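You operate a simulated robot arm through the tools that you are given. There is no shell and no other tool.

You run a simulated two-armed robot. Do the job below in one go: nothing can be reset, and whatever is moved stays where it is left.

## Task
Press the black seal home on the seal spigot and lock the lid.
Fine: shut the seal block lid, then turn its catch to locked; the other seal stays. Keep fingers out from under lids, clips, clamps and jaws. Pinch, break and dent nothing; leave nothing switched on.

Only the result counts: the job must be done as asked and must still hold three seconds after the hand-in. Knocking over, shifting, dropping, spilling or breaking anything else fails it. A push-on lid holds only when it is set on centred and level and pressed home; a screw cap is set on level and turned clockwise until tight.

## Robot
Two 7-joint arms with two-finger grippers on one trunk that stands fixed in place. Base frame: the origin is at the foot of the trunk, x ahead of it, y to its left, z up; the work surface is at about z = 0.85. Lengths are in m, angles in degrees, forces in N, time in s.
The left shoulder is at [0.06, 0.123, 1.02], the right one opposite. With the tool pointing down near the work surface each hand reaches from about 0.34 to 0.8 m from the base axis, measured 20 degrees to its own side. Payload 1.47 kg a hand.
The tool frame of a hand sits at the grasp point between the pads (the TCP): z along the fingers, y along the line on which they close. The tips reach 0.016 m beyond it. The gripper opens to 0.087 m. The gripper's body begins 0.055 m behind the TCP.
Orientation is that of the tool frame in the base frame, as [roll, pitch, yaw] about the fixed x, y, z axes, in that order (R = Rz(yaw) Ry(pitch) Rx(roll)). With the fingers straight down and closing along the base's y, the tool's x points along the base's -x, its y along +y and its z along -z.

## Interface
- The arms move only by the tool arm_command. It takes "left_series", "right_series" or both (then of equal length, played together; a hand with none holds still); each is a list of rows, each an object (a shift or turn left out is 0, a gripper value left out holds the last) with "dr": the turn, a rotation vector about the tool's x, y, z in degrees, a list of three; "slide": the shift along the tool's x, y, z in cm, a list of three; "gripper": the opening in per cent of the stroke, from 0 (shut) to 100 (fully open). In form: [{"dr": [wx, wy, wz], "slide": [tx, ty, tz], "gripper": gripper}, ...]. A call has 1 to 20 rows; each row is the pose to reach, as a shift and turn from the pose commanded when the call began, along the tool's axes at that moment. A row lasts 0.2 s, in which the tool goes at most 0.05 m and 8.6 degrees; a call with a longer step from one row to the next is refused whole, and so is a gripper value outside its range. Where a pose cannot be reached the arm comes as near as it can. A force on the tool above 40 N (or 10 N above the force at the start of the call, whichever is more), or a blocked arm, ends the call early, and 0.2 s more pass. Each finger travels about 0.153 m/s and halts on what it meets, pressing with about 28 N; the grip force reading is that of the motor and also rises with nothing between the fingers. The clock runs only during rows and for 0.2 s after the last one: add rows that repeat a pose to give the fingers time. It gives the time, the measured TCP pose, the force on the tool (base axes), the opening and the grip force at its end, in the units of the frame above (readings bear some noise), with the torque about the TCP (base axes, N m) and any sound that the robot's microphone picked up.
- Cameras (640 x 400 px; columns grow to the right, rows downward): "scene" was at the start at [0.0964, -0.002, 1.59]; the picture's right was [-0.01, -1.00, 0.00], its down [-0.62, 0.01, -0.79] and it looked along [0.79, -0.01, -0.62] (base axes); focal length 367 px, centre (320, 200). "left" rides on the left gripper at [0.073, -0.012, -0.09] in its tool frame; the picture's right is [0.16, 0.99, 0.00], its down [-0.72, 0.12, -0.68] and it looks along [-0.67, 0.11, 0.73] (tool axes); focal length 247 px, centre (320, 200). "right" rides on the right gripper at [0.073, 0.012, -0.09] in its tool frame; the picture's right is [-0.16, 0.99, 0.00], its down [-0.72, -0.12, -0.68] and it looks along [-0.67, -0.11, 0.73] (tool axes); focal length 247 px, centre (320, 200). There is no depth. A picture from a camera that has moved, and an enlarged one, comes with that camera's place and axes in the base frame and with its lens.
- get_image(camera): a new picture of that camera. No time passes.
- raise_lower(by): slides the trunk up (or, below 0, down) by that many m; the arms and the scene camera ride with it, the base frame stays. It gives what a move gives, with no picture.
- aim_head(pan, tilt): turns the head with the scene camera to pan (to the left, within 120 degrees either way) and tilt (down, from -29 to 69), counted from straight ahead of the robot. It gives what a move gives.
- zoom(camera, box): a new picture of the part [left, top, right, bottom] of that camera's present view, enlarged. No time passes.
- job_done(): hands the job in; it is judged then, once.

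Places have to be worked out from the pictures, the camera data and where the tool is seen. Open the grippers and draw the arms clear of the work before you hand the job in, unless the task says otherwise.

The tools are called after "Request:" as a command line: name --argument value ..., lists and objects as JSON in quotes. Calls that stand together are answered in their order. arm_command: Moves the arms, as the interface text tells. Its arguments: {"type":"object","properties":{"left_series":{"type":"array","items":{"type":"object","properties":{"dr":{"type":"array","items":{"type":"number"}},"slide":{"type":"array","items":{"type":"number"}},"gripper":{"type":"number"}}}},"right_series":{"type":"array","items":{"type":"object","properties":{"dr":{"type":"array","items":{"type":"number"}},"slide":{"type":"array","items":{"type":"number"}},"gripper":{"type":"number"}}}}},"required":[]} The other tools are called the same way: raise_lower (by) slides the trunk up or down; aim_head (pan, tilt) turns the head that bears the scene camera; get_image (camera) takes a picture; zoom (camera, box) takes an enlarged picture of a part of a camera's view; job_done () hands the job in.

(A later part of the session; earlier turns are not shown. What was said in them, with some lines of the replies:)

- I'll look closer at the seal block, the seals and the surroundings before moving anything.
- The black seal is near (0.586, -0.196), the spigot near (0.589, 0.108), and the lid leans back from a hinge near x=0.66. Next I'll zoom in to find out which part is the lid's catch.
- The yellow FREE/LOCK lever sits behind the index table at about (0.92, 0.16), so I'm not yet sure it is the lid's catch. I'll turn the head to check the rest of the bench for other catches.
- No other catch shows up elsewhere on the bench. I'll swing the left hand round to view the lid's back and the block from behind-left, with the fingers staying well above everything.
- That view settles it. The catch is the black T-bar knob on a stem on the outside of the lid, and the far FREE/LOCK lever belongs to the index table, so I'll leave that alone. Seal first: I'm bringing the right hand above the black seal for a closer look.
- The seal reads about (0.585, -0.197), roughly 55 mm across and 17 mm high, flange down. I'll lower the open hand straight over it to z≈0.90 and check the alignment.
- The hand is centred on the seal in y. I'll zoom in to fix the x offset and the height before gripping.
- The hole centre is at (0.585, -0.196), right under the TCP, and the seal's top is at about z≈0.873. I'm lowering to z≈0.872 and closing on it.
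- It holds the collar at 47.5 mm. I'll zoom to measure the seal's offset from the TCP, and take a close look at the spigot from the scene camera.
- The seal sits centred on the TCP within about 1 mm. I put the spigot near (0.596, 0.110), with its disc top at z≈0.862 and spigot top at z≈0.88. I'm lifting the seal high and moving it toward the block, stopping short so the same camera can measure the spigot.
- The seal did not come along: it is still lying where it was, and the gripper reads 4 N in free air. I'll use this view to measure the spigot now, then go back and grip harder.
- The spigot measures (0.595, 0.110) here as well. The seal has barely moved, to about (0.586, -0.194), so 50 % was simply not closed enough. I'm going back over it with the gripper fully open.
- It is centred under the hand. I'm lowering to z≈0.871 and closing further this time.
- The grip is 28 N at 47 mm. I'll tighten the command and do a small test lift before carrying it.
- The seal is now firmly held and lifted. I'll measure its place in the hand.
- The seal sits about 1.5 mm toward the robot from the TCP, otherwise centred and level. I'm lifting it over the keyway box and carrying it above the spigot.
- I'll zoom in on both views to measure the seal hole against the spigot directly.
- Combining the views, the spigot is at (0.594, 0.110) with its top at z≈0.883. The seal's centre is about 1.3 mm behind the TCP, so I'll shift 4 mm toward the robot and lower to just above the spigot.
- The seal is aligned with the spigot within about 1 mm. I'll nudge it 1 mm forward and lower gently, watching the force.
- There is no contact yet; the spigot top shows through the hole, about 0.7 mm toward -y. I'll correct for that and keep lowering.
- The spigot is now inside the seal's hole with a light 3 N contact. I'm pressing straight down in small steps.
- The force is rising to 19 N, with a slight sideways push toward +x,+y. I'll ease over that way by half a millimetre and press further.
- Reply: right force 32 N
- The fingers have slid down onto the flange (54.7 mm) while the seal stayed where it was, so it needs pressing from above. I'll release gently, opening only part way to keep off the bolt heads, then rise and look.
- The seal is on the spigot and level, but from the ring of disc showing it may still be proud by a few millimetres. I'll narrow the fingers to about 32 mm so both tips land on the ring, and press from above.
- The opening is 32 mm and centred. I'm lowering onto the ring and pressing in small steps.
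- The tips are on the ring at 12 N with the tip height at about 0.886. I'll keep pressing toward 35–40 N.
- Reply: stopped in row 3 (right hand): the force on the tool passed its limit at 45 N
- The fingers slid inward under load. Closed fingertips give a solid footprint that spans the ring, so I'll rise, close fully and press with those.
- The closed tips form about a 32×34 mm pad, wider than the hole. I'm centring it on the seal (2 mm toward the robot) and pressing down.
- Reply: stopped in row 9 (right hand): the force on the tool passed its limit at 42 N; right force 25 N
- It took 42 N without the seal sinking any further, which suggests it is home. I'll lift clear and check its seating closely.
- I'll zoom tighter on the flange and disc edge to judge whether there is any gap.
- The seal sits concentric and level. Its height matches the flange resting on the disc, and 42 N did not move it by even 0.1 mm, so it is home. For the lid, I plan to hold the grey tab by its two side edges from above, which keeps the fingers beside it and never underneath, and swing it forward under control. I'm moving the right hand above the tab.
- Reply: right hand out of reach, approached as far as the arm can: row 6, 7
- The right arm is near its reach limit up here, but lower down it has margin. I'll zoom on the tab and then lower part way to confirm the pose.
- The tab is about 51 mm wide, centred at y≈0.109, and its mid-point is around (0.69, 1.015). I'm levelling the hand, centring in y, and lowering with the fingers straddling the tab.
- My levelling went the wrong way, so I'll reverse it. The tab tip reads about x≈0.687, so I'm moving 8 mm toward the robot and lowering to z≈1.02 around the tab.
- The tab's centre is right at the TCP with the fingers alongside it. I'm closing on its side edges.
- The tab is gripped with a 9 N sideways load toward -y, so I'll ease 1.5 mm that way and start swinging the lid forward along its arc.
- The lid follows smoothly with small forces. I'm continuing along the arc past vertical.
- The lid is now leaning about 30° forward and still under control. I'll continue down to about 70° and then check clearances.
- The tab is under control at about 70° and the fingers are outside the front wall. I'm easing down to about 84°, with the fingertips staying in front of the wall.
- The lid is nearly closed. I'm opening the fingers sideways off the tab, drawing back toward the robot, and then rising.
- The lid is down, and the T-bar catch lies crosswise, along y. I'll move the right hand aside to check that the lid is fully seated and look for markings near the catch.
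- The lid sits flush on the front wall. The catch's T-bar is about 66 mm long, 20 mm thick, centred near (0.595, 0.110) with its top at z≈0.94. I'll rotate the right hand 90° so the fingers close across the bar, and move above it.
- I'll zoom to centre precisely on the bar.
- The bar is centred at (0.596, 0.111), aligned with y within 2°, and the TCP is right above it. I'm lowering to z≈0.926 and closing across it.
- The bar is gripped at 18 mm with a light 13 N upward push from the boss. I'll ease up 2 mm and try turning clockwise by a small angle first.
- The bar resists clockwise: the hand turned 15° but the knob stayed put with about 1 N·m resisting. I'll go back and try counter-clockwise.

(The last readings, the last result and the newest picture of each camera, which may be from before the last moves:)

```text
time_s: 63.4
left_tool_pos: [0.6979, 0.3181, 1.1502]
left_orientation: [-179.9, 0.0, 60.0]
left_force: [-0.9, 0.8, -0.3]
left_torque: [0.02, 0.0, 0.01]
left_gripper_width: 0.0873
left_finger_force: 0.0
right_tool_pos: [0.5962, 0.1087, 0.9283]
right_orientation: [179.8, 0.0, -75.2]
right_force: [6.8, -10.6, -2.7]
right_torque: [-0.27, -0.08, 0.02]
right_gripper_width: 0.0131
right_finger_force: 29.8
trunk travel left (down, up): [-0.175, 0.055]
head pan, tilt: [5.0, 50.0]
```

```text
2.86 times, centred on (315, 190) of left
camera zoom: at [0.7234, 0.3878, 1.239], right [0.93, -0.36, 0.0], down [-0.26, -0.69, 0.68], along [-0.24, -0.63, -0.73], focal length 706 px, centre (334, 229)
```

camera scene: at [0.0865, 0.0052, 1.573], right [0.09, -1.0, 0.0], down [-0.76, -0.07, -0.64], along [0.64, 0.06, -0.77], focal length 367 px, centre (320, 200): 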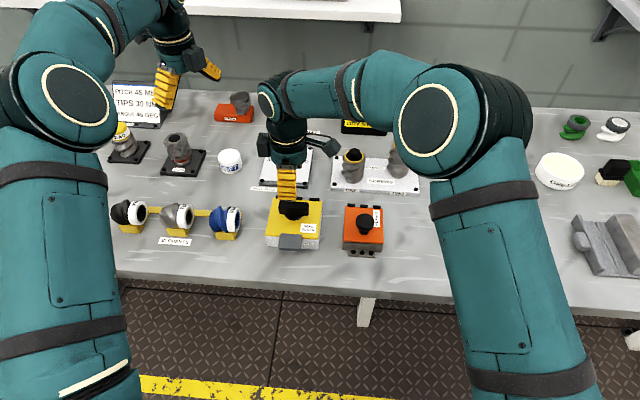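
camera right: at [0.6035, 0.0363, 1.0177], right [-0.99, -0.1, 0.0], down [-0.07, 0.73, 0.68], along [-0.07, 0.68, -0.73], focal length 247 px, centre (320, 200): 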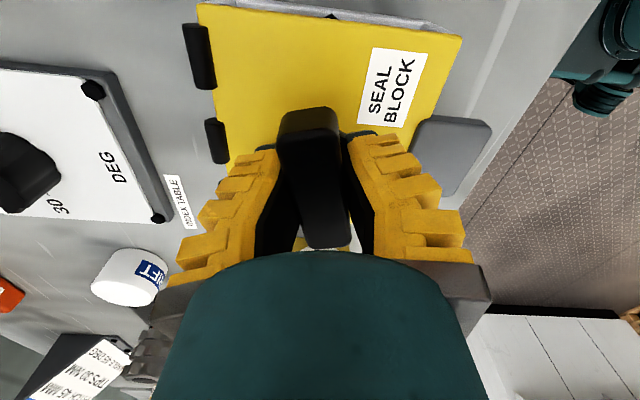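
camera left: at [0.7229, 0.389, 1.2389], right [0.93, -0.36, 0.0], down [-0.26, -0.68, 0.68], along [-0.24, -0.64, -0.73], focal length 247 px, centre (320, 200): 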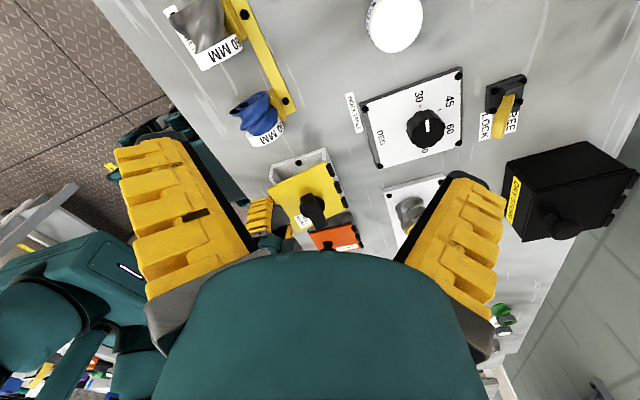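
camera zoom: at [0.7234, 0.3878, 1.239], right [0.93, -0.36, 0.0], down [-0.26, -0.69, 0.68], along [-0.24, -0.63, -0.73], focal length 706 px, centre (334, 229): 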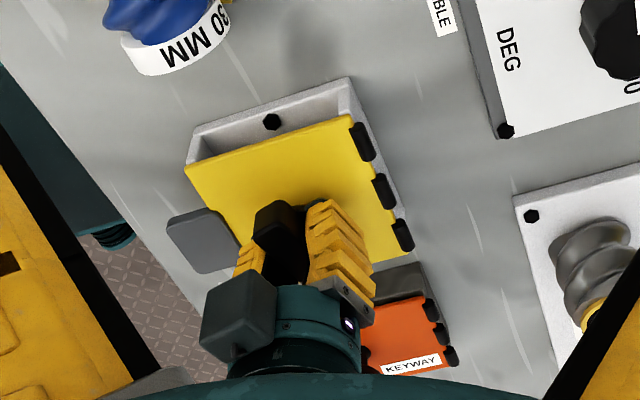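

Counter-clockwise works; the bar turned with the hand at almost no torque. I'm continuing the turn.

Request:
arm_command --right_series '[{"dr": [0, 0, -5], "slide": [0.08, 0, 0], "gripper": 5}, {"dr": [0, 0, -10], "slide": [0.08, 0, 0], "gripper": 5}, {"dr": [0, 0, -15], "slide": [0.08, 0, 0], "gripper": 5}, {"dr": [0, 0, -20], "slide": [0.08, 0, 0], "gripper": 5}, {"dr": [0, 0, -25], "slide": [0.08, 0, 0], "gripper": 5}, {"dr": [0, 0, -30], "slide": [0.08, 0, 0], "gripper": 5}, {"dr": [0, 0, -30], "slide": [0.08, 0, 0], "gripper": 5}]'

Request:
get_image --camera "right"

Request:
zoom --camera "left" --box '[230, 120, 400, 260]'

```text
time_s: 65.0
left_tool_pos: [0.6966, 0.3186, 1.1509]
left_orientation: [-179.8, 0.0, 60.0]
left_force: [-0.7, 1.1, 0.1]
left_torque: [0.05, 0.01, -0.03]
left_gripper_width: 0.087
left_finger_force: 0.1
right_tool_pos: [0.5956, 0.1094, 0.9303]
right_orientation: [-180.0, 0.2, -45.1]
right_force: [3.3, -11.5, -6.5]
right_torque: [-0.08, 0.09, 0.03]
right_gripper_width: 0.0123
right_finger_force: 30.0
trunk travel left (down, up): [-0.175, 0.055]
head pan, tilt: [5.0, 50.0]
```

```text
taken
camera right: at [0.6394, 0.05, 1.0179], right [-0.81, -0.59, 0.0], down [-0.43, 0.59, 0.68], along [-0.4, 0.55, -0.73], focal length 247 px, centre (320, 200)
```

right: 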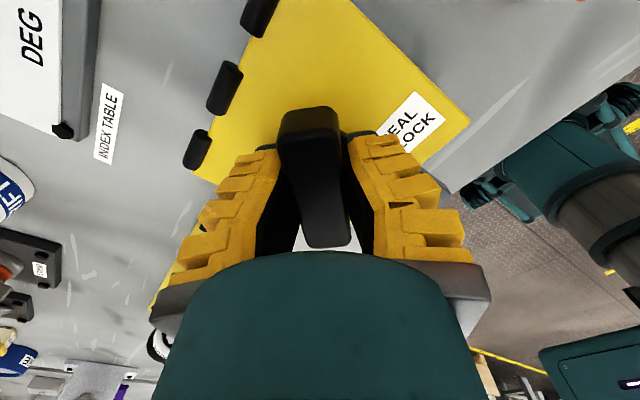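

```text
2.86 times, centred on (315, 190) of left
camera zoom: at [0.7235, 0.3877, 1.239], right [0.93, -0.36, 0.0], down [-0.26, -0.69, 0.68], along [-0.24, -0.63, -0.73], focal length 706 px, centre (334, 229)
```

zoom: 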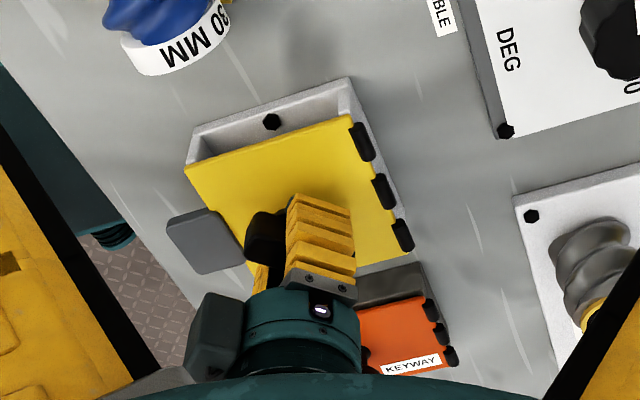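

The turn is at 45° and going smoothly. I'm continuing to about 90°, 1 mm lower to relieve the slight upward pull.

Request:
arm_command --right_series '[{"dr": [0, 0, -5], "slide": [0.05, 0, 0.1], "gripper": 5}, {"dr": [0, 0, -10], "slide": [0.05, 0, 0.1], "gripper": 5}, {"dr": [0, 0, -15], "slide": [0.05, 0, 0.1], "gripper": 5}, {"dr": [0, 0, -20], "slide": [0.05, 0, 0.1], "gripper": 5}, {"dr": [0, 0, -25], "slide": [0.05, 0, 0.1], "gripper": 5}, {"dr": [0, 0, -30], "slide": [0.05, 0, 0.1], "gripper": 5}, {"dr": [0, 0, -35], "slide": [0.05, 0, 0.1], "gripper": 5}, {"dr": [0, 0, -40], "slide": [0.05, 0, 0.1], "gripper": 5}, {"dr": [0, 0, -45], "slide": [0.05, 0, 0.1], "gripper": 5}, {"dr": [0, 0, -45], "slide": [0.05, 0, 0.1], "gripper": 5}]'

Request:
get_image --camera "right"

Request:
zoom --camera "left" --box '[230, 120, 400, 260]'

```text
time_s: 67.2
left_tool_pos: [0.6991, 0.3195, 1.1507]
left_orientation: [180.0, -0.1, 60.0]
left_force: [0.1, 0.2, -0.1]
left_torque: [0.04, -0.02, -0.01]
left_gripper_width: 0.0868
left_finger_force: 0.0
right_tool_pos: [0.5953, 0.1089, 0.9289]
right_orientation: [-179.9, -0.1, 0.0]
right_force: [7.0, -2.6, -0.9]
right_torque: [-0.02, -0.27, 0.01]
right_gripper_width: 0.0132
right_finger_force: 30.0
trunk travel left (down, up): [-0.175, 0.055]
head pan, tilt: [5.0, 50.0]
```

```text
taken
camera right: at [0.6689, 0.0983, 1.0177], right [-0.16, -0.99, 0.0], down [-0.72, 0.12, 0.68], along [-0.67, 0.11, -0.73], focal length 247 px, centre (320, 200)
```

right: 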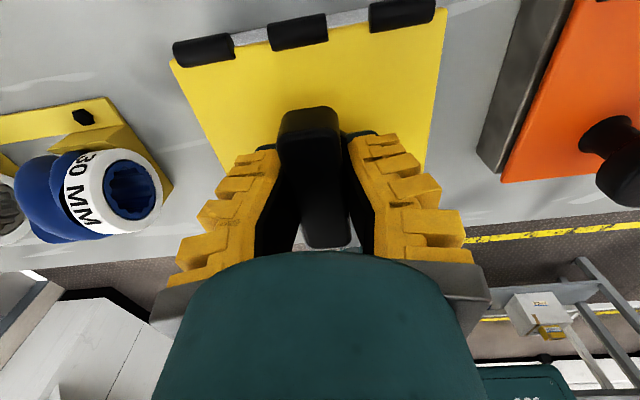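

```text
2.86 times, centred on (315, 190) of left
camera zoom: at [0.7233, 0.3885, 1.2389], right [0.93, -0.36, 0.0], down [-0.26, -0.68, 0.68], along [-0.24, -0.64, -0.73], focal length 706 px, centre (334, 229)
```

zoom: 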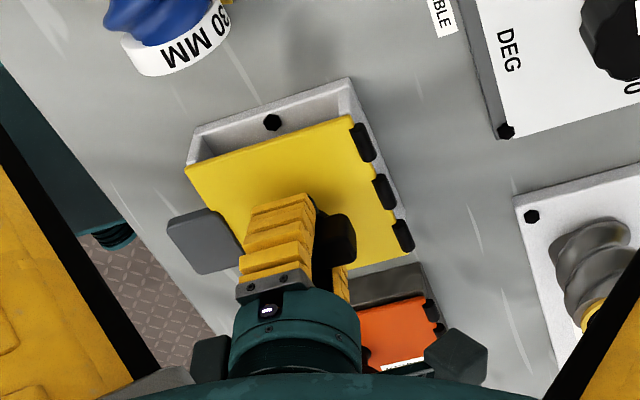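

It is now a full 90° with no stop felt yet. I'll probe a few degrees more, watching the torque for the stop.

Request:
arm_command --right_series '[{"dr": [0, 0, -4], "gripper": 5}, {"dr": [0, 0, -8], "gripper": 5}, {"dr": [0, 0, -8], "gripper": 5}]'

Request:
zoom --camera "right" --box '[160, 0, 470, 260]'

```text
time_s: 68.0
left_tool_pos: [0.6961, 0.3186, 1.1516]
left_orientation: [180.0, 0.1, 60.0]
left_force: [0.2, -0.4, -0.5]
left_torque: [0.0, 0.03, -0.01]
left_gripper_width: 0.0869
left_finger_force: 0.1
right_tool_pos: [0.5939, 0.1098, 0.9299]
right_orientation: [-180.0, 0.1, 8.0]
right_force: [-2.7, -4.1, 5.2]
right_torque: [-0.01, 0.21, -0.72]
right_gripper_width: 0.0163
right_finger_force: 29.9
trunk travel left (down, up): [-0.175, 0.055]
head pan, tilt: [5.0, 50.0]
```

```text
1.54 times, centred on (315, 130) of right
camera zoom: at [0.6685, 0.1086, 1.0177], right [-0.02, -1.0, 0.0], down [-0.73, 0.01, 0.68], along [-0.68, 0.01, -0.73], focal length 380 px, centre (328, 308)
```

zoom: 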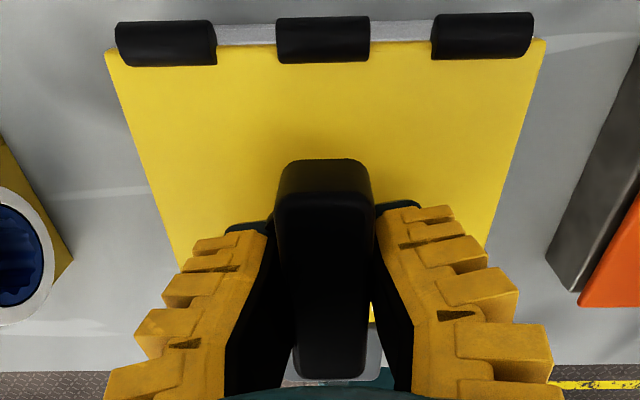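

A stop is felt at about 90° (0.7 N·m), so the catch is fully turned. I'm relaxing the wind-up, opening, and rising straight off.

Request:
arm_command --right_series '[{"dr": [0, 0, 6], "gripper": 5}, {"dr": [0, 0, 6], "gripper": 30}, {"dr": [0, 0, 6], "gripper": 55}, {"dr": [0, 0, 6], "gripper": 65}, {"dr": [0, 0, 6], "slide": [0, 0, -2], "gripper": 65}, {"dr": [0, 0, 6], "slide": [0, 0, -5], "gripper": 65}, {"dr": [0, 0, 6], "slide": [0, 0, -9], "gripper": 65}, {"dr": [0, 0, 6], "slide": [0, 0, -12], "gripper": 65}, {"dr": [0, 0, 6], "slide": [0, 0, -12], "gripper": 65}]'

Request:
get_image --camera "right"

Request:
zoom --camera "left" --box '[230, 120, 400, 260]'

```text
time_s: 70.0
left_tool_pos: [0.6966, 0.3188, 1.1497]
left_orientation: [-179.9, 0.0, 60.0]
left_force: [-0.2, -0.6, -0.3]
left_torque: [0.01, -0.03, -0.02]
left_gripper_width: 0.0866
left_finger_force: 0.1
right_tool_pos: [0.5949, 0.1117, 1.0474]
right_orientation: [180.0, 0.1, 1.9]
right_force: [0.5, -0.9, -0.5]
right_torque: [-0.03, -0.01, -0.02]
right_gripper_width: 0.0614
right_finger_force: 3.0
trunk travel left (down, up): [-0.175, 0.055]
head pan, tilt: [5.0, 50.0]
```

```text
taken
camera right: at [0.6683, 0.1022, 1.1358], right [-0.12, -0.99, 0.0], down [-0.73, 0.09, 0.68], along [-0.68, 0.08, -0.73], focal length 247 px, centre (320, 200)
```

right: 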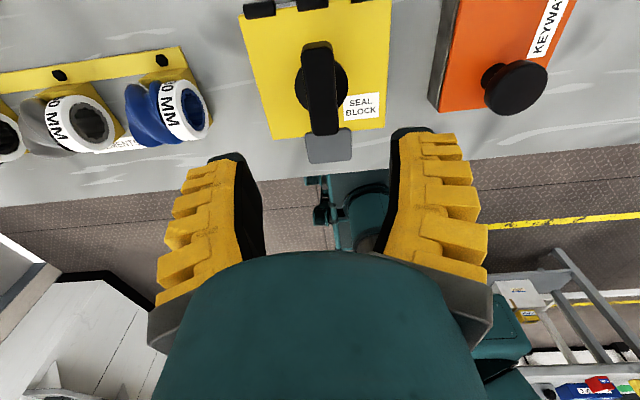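

```text
2.86 times, centred on (315, 190) of left
camera zoom: at [0.7228, 0.3886, 1.2391], right [0.93, -0.36, 0.0], down [-0.26, -0.68, 0.68], along [-0.24, -0.64, -0.73], focal length 706 px, centre (334, 229)
```

zoom: 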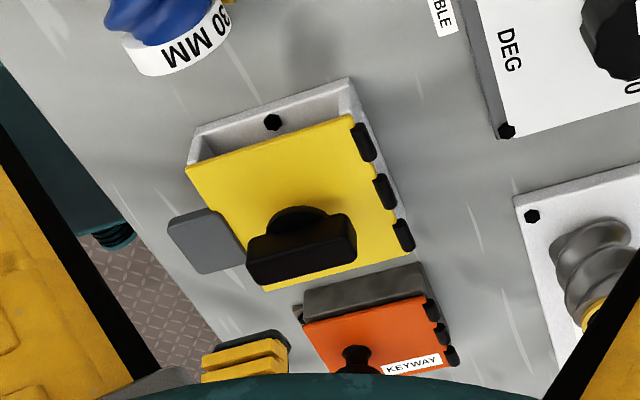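

The T-bar now lies fore-and-aft at its end stop and the lid is shut. I'm drawing the right arm up and away to its own side with the gripper open.

Request:
arm_command --right_series '[{"dr": [0, 0, 6], "slide": [0, 0, -3], "gripper": 80}, {"dr": [0, 0, 12], "slide": [0, 1, -6], "gripper": 100}, {"dr": [0, 0, 18], "slide": [0, 3, -9], "gripper": 100}, {"dr": [0, 0, 24], "slide": [0, 6, -11], "gripper": 100}, {"dr": [0, 0, 30], "slide": [0, 9, -12], "gripper": 100}, {"dr": [0, 0, 36], "slide": [0, 12, -13], "gripper": 100}, {"dr": [0, 0, 42], "slide": [0, 15, -14], "gripper": 100}, {"dr": [0, 0, 48], "slide": [0, 18, -15], "gripper": 100}, {"dr": [0, 0, 54], "slide": [0, 21, -15], "gripper": 100}, {"dr": [0, 0, 60], "slide": [0, 24, -15], "gripper": 100}, {"dr": [0, 0, 66], "slide": [0, 27, -15], "gripper": 100}, {"dr": [0, 0, 72], "slide": [0, 30, -15], "gripper": 100}, {"dr": [0, 0, 78], "slide": [0, 33, -15], "gripper": 100}, {"dr": [0, 0, 84], "slide": [0, 36, -15], "gripper": 100}, {"dr": [0, 0, 90], "slide": [0, 36, -15], "gripper": 100}]'

Request:
get_image --camera "scene"

Request:
zoom --camera "scene" --box '[260, 185, 330, 255]'

Request:
zoom --camera "left" --box '[260, 140, 350, 230]'

```text
time_s: 73.2
left_tool_pos: [0.6965, 0.3193, 1.1506]
left_orientation: [180.0, 0.0, 60.0]
left_force: [-0.2, 0.9, 0.3]
left_torque: [0.0, -0.02, 0.02]
left_gripper_width: 0.0872
left_finger_force: 0.0
right_tool_pos: [0.607, -0.2481, 1.1995]
right_orientation: [-180.0, 0.0, -88.1]
right_force: [-0.7, -0.4, -0.4]
right_torque: [-0.04, 0.02, 0.0]
right_gripper_width: 0.0873
right_finger_force: 0.0
trunk travel left (down, up): [-0.175, 0.055]
head pan, tilt: [5.0, 50.0]
```

```text
taken
camera scene: at [0.0868, 0.0061, 1.573], right [0.09, -1.0, 0.0], down [-0.76, -0.07, -0.64], along [0.64, 0.06, -0.77], focal length 367 px, centre (320, 200)
```

scene: 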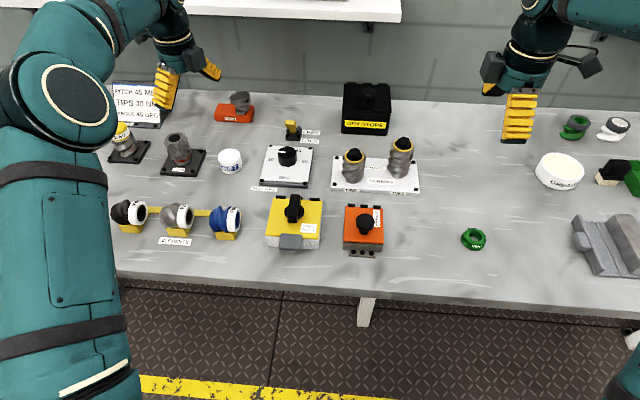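

```text
5.71 times, centred on (295, 220) of scene
camera zoom: at [0.0868, 0.0061, 1.573], right [0.09, -1.0, 0.0], down [-0.76, -0.07, -0.64], along [0.64, 0.06, -0.77], focal length 2097 px, centre (463, 86)
```

zoom: 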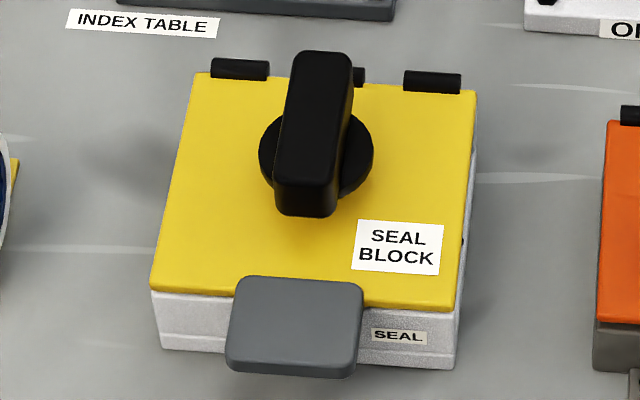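

```text
4.44 times, centred on (305, 185) of left
camera zoom: at [0.7227, 0.3891, 1.2391], right [0.93, -0.36, 0.0], down [-0.26, -0.68, 0.68], along [-0.24, -0.64, -0.73], focal length 1098 px, centre (387, 267)
```

zoom: 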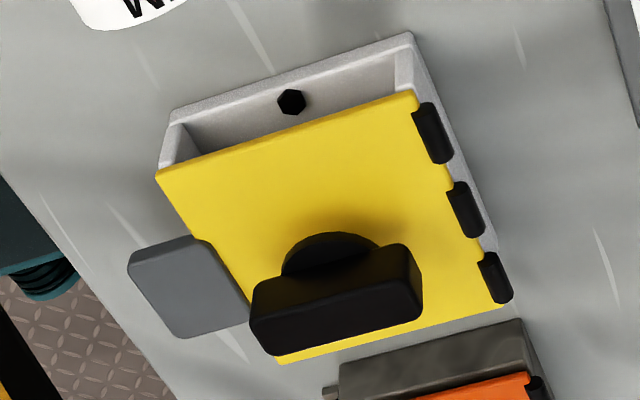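

The bar is within 1° of fore-and-aft, the lid is flush and the green seal is untouched. I'll move the left arm back to its starting place, well clear of the work.

Request:
arm_command --left_series '[{"dr": [0, 0, -8], "slide": [-0.3, -0.3, -2]}, {"dr": [0, 0, -16], "slide": [-1.2, -1.2, -4]}, {"dr": [0, 0, -24], "slide": [-2.4, -2.2, -5]}, {"dr": [0, 0, -32], "slide": [-3.6, -3.3, -6]}, {"dr": [0, 0, -40], "slide": [-4.8, -4.4, -6.6]}, {"dr": [0, 0, -48], "slide": [-6, -5.5, -6.6]}, {"dr": [0, 0, -56], "slide": [-7.2, -6.6, -6.6]}, {"dr": [0, 0, -64], "slide": [-8.4, -7.7, -6.6]}, {"dr": [0, 0, -72], "slide": [-9.6, -8.8, -6.6]}, {"dr": [0, 0, -80], "slide": [-10.8, -9.9, -6.6]}, {"dr": [0, 0, -88], "slide": [-11.9, -10.9, -6.6]}, {"dr": [0, 0, -96], "slide": [-12.8, -11.7, -6.6]}, {"dr": [0, 0, -104], "slide": [-13.6, -12.5, -6.6]}, {"dr": [0, 0, -112], "slide": [-14.2, -13, -6.6]}, {"dr": [0, 0, -120], "slide": [-14.6, -13.4, -6.6]}]'

Request:
get_image --camera "scene"

Request:
get_image --camera "left"

```text
time_s: 76.4
left_tool_pos: [0.5078, 0.26, 1.2166]
left_orientation: [-180.0, 0.0, -179.9]
left_force: [1.1, 0.2, 1.7]
left_torque: [0.0, 0.0, -0.01]
left_gripper_width: 0.0869
left_finger_force: 0.0
right_tool_pos: [0.6068, -0.2477, 1.1976]
right_orientation: [-180.0, -0.1, -88.1]
right_force: [0.9, -0.4, 0.4]
right_torque: [-0.01, 0.01, -0.01]
right_gripper_width: 0.0871
right_finger_force: 0.1
trunk travel left (down, up): [-0.175, 0.055]
head pan, tilt: [5.0, 50.0]
```

```text
taken
camera scene: at [0.0865, 0.0055, 1.573], right [0.09, -1.0, 0.0], down [-0.76, -0.07, -0.64], along [0.64, 0.06, -0.77], focal length 367 px, centre (320, 200)
```

scene: 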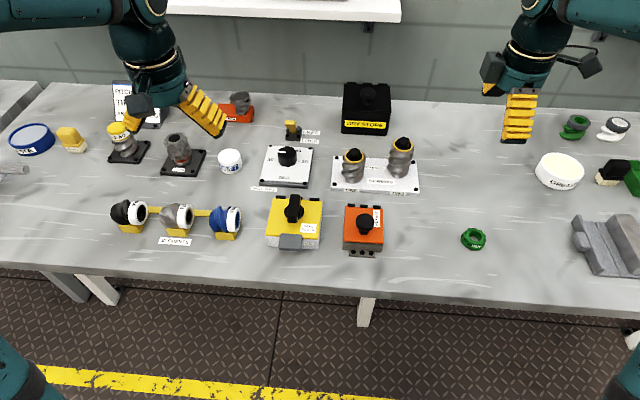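

```text
taken
camera left: at [0.4345, 0.2484, 1.3049], right [-0.16, 0.99, 0.0], down [0.72, 0.12, 0.68], along [0.67, 0.11, -0.73], focal length 247 px, centre (320, 200)
```

left: 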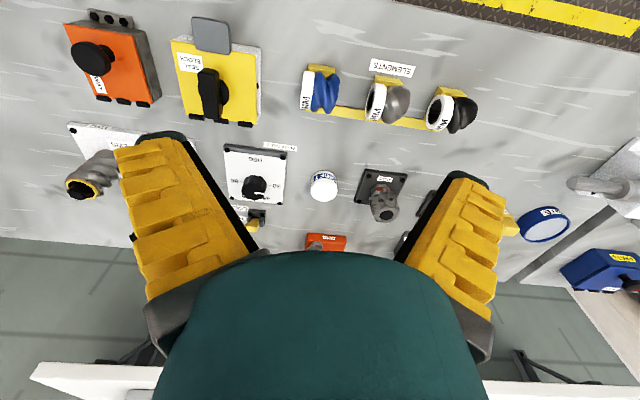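

Both arms are clear with grippers open. The black seal is on the spigot, the lid is shut with its catch turned to the stop, and the green seal and everything else look untouched. I'm handing the job in.

Request:
job_done

```text
The job is handed in.
```

The black seal is on the spigot, the lid is shut, and its catch is turned to the end stop. I've handed the job in but got no verdict back.

- **Seal:** I pressed it down with about 42 N and it did not sink any further. It sits level and centred, so I judged it fully home. My first attempt to pick it up failed and shifted it about 2 mm on the bench, before any of the fitting.
- **Lid:** I held the tab by its side edges and swung the lid down under control to about 84°, then let it drop the last few degrees. The fingers were never underneath it. It lies flush on the front wall.
- **Catch:** The catch is the black T-bar on top of the lid, and it has no markings. It would not turn clockwise, so I turned it counter-clockwise about 90° to its stop. I took that stop as "locked" and did not test it by pulling on the lid.

The green seal and the index table's FREE/LOCK lever were left alone. Both arms are clear of the work with grippers open, and the final pictures show nothing else moved.
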